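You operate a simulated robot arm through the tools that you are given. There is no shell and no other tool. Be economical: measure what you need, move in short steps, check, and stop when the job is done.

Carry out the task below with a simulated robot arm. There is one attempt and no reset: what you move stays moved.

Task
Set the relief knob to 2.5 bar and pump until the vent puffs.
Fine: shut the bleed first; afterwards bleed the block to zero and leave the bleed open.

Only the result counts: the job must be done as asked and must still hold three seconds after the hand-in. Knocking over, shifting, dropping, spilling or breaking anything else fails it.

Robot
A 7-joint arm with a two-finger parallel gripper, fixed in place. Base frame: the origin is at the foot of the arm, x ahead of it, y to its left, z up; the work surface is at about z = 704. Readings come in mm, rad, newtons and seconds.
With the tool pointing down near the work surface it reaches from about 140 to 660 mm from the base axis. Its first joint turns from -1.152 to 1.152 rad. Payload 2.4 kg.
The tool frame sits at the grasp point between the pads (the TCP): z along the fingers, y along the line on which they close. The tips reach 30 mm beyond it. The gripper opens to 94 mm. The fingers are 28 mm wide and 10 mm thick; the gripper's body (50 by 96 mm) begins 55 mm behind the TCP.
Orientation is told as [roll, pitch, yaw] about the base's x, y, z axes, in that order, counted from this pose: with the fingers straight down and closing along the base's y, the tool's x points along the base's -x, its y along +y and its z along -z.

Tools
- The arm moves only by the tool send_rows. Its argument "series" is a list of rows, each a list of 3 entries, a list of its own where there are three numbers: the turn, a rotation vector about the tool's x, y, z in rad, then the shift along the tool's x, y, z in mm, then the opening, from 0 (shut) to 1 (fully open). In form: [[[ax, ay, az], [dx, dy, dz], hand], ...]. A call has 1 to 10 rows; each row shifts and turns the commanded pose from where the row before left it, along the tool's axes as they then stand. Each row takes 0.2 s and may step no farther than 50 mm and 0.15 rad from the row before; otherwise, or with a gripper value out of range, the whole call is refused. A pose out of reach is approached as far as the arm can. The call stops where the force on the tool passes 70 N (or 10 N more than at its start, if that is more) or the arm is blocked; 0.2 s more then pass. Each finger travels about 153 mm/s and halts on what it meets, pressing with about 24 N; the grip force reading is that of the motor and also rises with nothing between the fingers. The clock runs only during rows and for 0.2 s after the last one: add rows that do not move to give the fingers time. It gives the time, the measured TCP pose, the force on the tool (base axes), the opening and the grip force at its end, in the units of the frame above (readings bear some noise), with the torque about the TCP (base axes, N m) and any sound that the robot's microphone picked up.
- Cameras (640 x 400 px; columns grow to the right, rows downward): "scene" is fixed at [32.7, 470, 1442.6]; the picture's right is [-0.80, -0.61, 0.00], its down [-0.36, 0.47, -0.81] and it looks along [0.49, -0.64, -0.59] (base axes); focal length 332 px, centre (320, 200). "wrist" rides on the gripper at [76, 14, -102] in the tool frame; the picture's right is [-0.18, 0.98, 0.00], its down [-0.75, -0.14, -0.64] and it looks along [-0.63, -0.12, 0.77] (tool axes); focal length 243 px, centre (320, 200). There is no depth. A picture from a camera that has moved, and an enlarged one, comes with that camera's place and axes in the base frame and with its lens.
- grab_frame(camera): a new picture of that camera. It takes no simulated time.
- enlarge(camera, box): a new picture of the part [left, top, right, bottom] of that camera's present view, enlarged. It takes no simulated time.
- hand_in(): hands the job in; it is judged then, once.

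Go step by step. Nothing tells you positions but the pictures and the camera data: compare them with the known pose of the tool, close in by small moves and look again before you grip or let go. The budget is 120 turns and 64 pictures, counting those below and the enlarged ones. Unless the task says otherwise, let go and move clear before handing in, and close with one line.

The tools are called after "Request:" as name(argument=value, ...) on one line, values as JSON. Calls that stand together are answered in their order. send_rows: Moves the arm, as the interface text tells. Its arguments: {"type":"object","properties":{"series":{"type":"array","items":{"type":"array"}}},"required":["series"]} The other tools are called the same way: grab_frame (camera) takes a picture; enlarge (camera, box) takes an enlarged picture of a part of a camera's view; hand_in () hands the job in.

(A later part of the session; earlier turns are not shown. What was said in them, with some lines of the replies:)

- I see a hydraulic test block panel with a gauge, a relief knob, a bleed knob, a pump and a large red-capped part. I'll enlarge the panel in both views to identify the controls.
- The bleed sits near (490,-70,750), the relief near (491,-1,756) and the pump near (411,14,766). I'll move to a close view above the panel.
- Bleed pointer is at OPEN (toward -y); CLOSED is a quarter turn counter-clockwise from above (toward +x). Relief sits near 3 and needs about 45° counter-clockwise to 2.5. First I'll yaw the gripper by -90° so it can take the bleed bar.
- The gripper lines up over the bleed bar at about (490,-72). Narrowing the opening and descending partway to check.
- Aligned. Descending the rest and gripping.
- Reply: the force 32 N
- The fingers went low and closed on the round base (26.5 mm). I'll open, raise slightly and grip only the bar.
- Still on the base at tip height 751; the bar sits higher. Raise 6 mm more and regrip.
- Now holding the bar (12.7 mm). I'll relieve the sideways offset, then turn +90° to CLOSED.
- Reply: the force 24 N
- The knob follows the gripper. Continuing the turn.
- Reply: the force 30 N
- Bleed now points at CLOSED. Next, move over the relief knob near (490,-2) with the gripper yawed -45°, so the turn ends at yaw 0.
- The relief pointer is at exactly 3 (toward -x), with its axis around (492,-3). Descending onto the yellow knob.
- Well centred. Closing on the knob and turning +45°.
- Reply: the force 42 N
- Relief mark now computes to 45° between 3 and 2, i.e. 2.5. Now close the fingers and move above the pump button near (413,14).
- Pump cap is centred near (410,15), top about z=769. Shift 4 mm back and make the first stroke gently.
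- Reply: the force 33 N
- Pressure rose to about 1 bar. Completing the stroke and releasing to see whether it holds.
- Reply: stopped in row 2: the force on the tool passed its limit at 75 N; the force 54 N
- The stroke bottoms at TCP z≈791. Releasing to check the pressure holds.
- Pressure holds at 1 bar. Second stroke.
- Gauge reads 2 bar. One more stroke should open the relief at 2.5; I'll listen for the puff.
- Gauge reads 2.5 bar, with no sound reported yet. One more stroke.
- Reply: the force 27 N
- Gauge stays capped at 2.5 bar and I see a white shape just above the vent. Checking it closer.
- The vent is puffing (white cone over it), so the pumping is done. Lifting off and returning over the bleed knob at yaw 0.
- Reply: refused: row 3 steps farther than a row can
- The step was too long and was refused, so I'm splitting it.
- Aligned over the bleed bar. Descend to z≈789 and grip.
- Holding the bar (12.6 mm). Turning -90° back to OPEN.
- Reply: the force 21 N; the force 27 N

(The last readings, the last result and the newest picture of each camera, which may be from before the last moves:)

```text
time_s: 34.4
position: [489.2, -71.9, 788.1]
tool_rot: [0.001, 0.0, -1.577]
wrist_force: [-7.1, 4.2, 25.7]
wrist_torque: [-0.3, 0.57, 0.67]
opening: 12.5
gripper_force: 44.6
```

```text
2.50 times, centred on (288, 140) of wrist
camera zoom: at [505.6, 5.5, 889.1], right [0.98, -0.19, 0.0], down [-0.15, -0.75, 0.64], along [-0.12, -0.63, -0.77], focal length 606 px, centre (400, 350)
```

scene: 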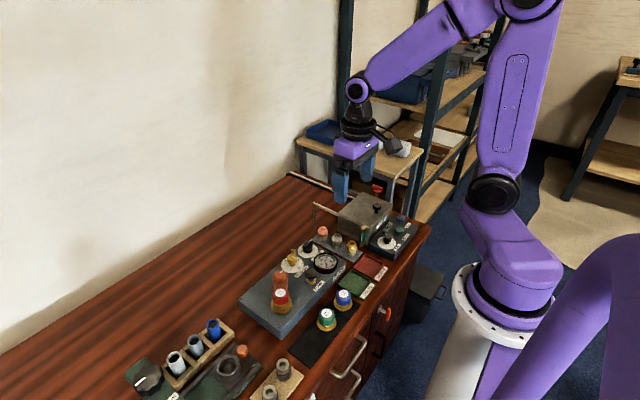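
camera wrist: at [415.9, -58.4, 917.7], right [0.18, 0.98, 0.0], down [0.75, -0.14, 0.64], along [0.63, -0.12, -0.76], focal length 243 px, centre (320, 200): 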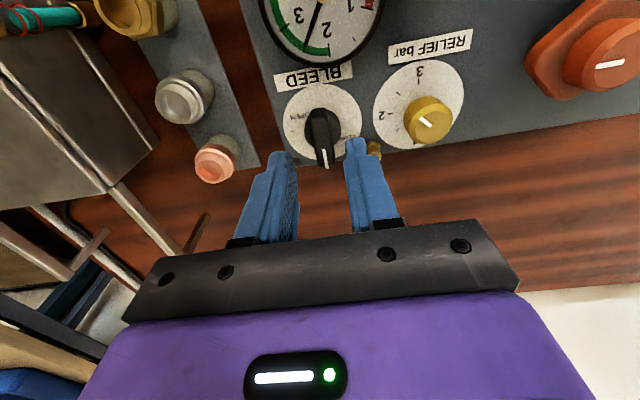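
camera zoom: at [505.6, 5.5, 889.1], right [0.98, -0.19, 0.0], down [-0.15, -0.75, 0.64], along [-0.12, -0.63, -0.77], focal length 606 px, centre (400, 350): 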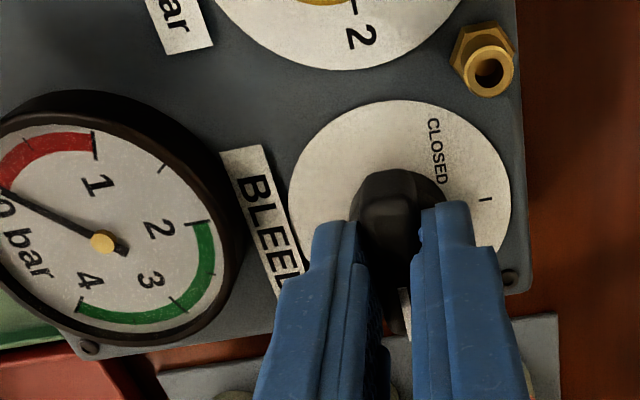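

The gauge is back at 0 and the bleed is at OPEN. Releasing and moving clear.

Request:
send_rows(series=[[[0, 0, 0], [0, 0, 0], 0.36], [[0, 0, 0], [0, 0, 0], 0.36], [[0, 0, 0], [0, 0, -35], 0.36], [[0, 0, 0], [0, 0, -45], 0.4], [[0, 0, 0], [0, 0, -45], 0.5], [[0, 0, 0], [0, 0, 0], 0.5]])

Request:
grab_frame(camera="wrist")

Request:
enlarge(camera="scene", box=[230, 210, 390, 310])

Request:
enlarge(camera="scene", box=[270, 225, 350, 275])

```text
time_s: 35.8
position: [488.7, -68.9, 913.8]
tool_rot: [0.0, 0.0, -1.578]
wrist_force: [0.4, -0.3, -0.7]
wrist_torque: [-0.02, 0.04, 0.01]
opening: 47.1
gripper_force: 0.1
```

```text
21 pictures are left
camera wrist: at [504.4, 6.2, 1014.8], right [0.98, -0.19, 0.0], down [-0.15, -0.75, 0.64], along [-0.12, -0.63, -0.77], focal length 243 px, centre (320, 200)
```

wrist: 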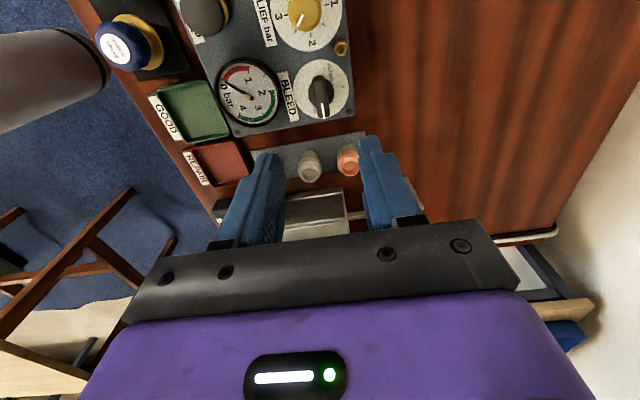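

```text
4.00 times, centred on (310, 260) of scene
camera zoom: at [32.7, 470.0, 1442.6], right [-0.8, -0.61, 0.0], down [-0.36, 0.47, -0.81], along [0.49, -0.64, -0.59], focal length 1326 px, centre (360, -40)
```

zoom: 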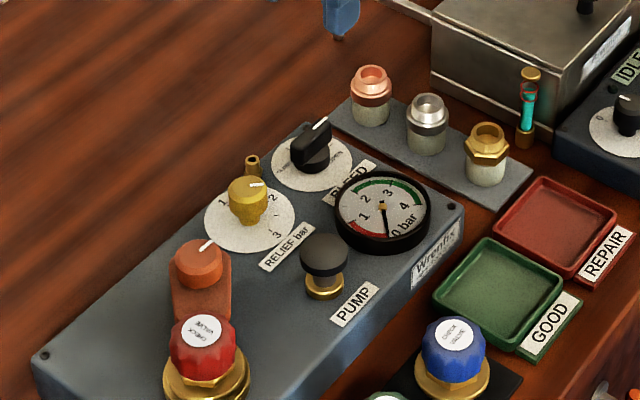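

```text
8.00 times, centred on (310, 250) of scene
camera zoom: at [32.7, 470.0, 1442.6], right [-0.8, -0.61, 0.0], down [-0.36, 0.47, -0.81], along [0.49, -0.64, -0.59], focal length 2653 px, centre (400, -200)
```

zoom: 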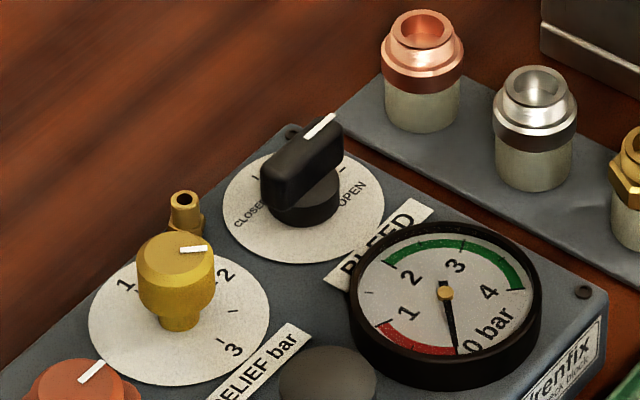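

Everything matches the request: bleed open, gauge at 0 bar, relief at 2.5, and nothing else has moved. The arm is clear, so I'm handing in.

Request:
hand_in()

```text
The job is handed in.
```

The job is handed in: I shut the bleed, set the relief to 2.5 bar, pumped until the vent puffed, then bled the block to 0 bar and left the bleed open.
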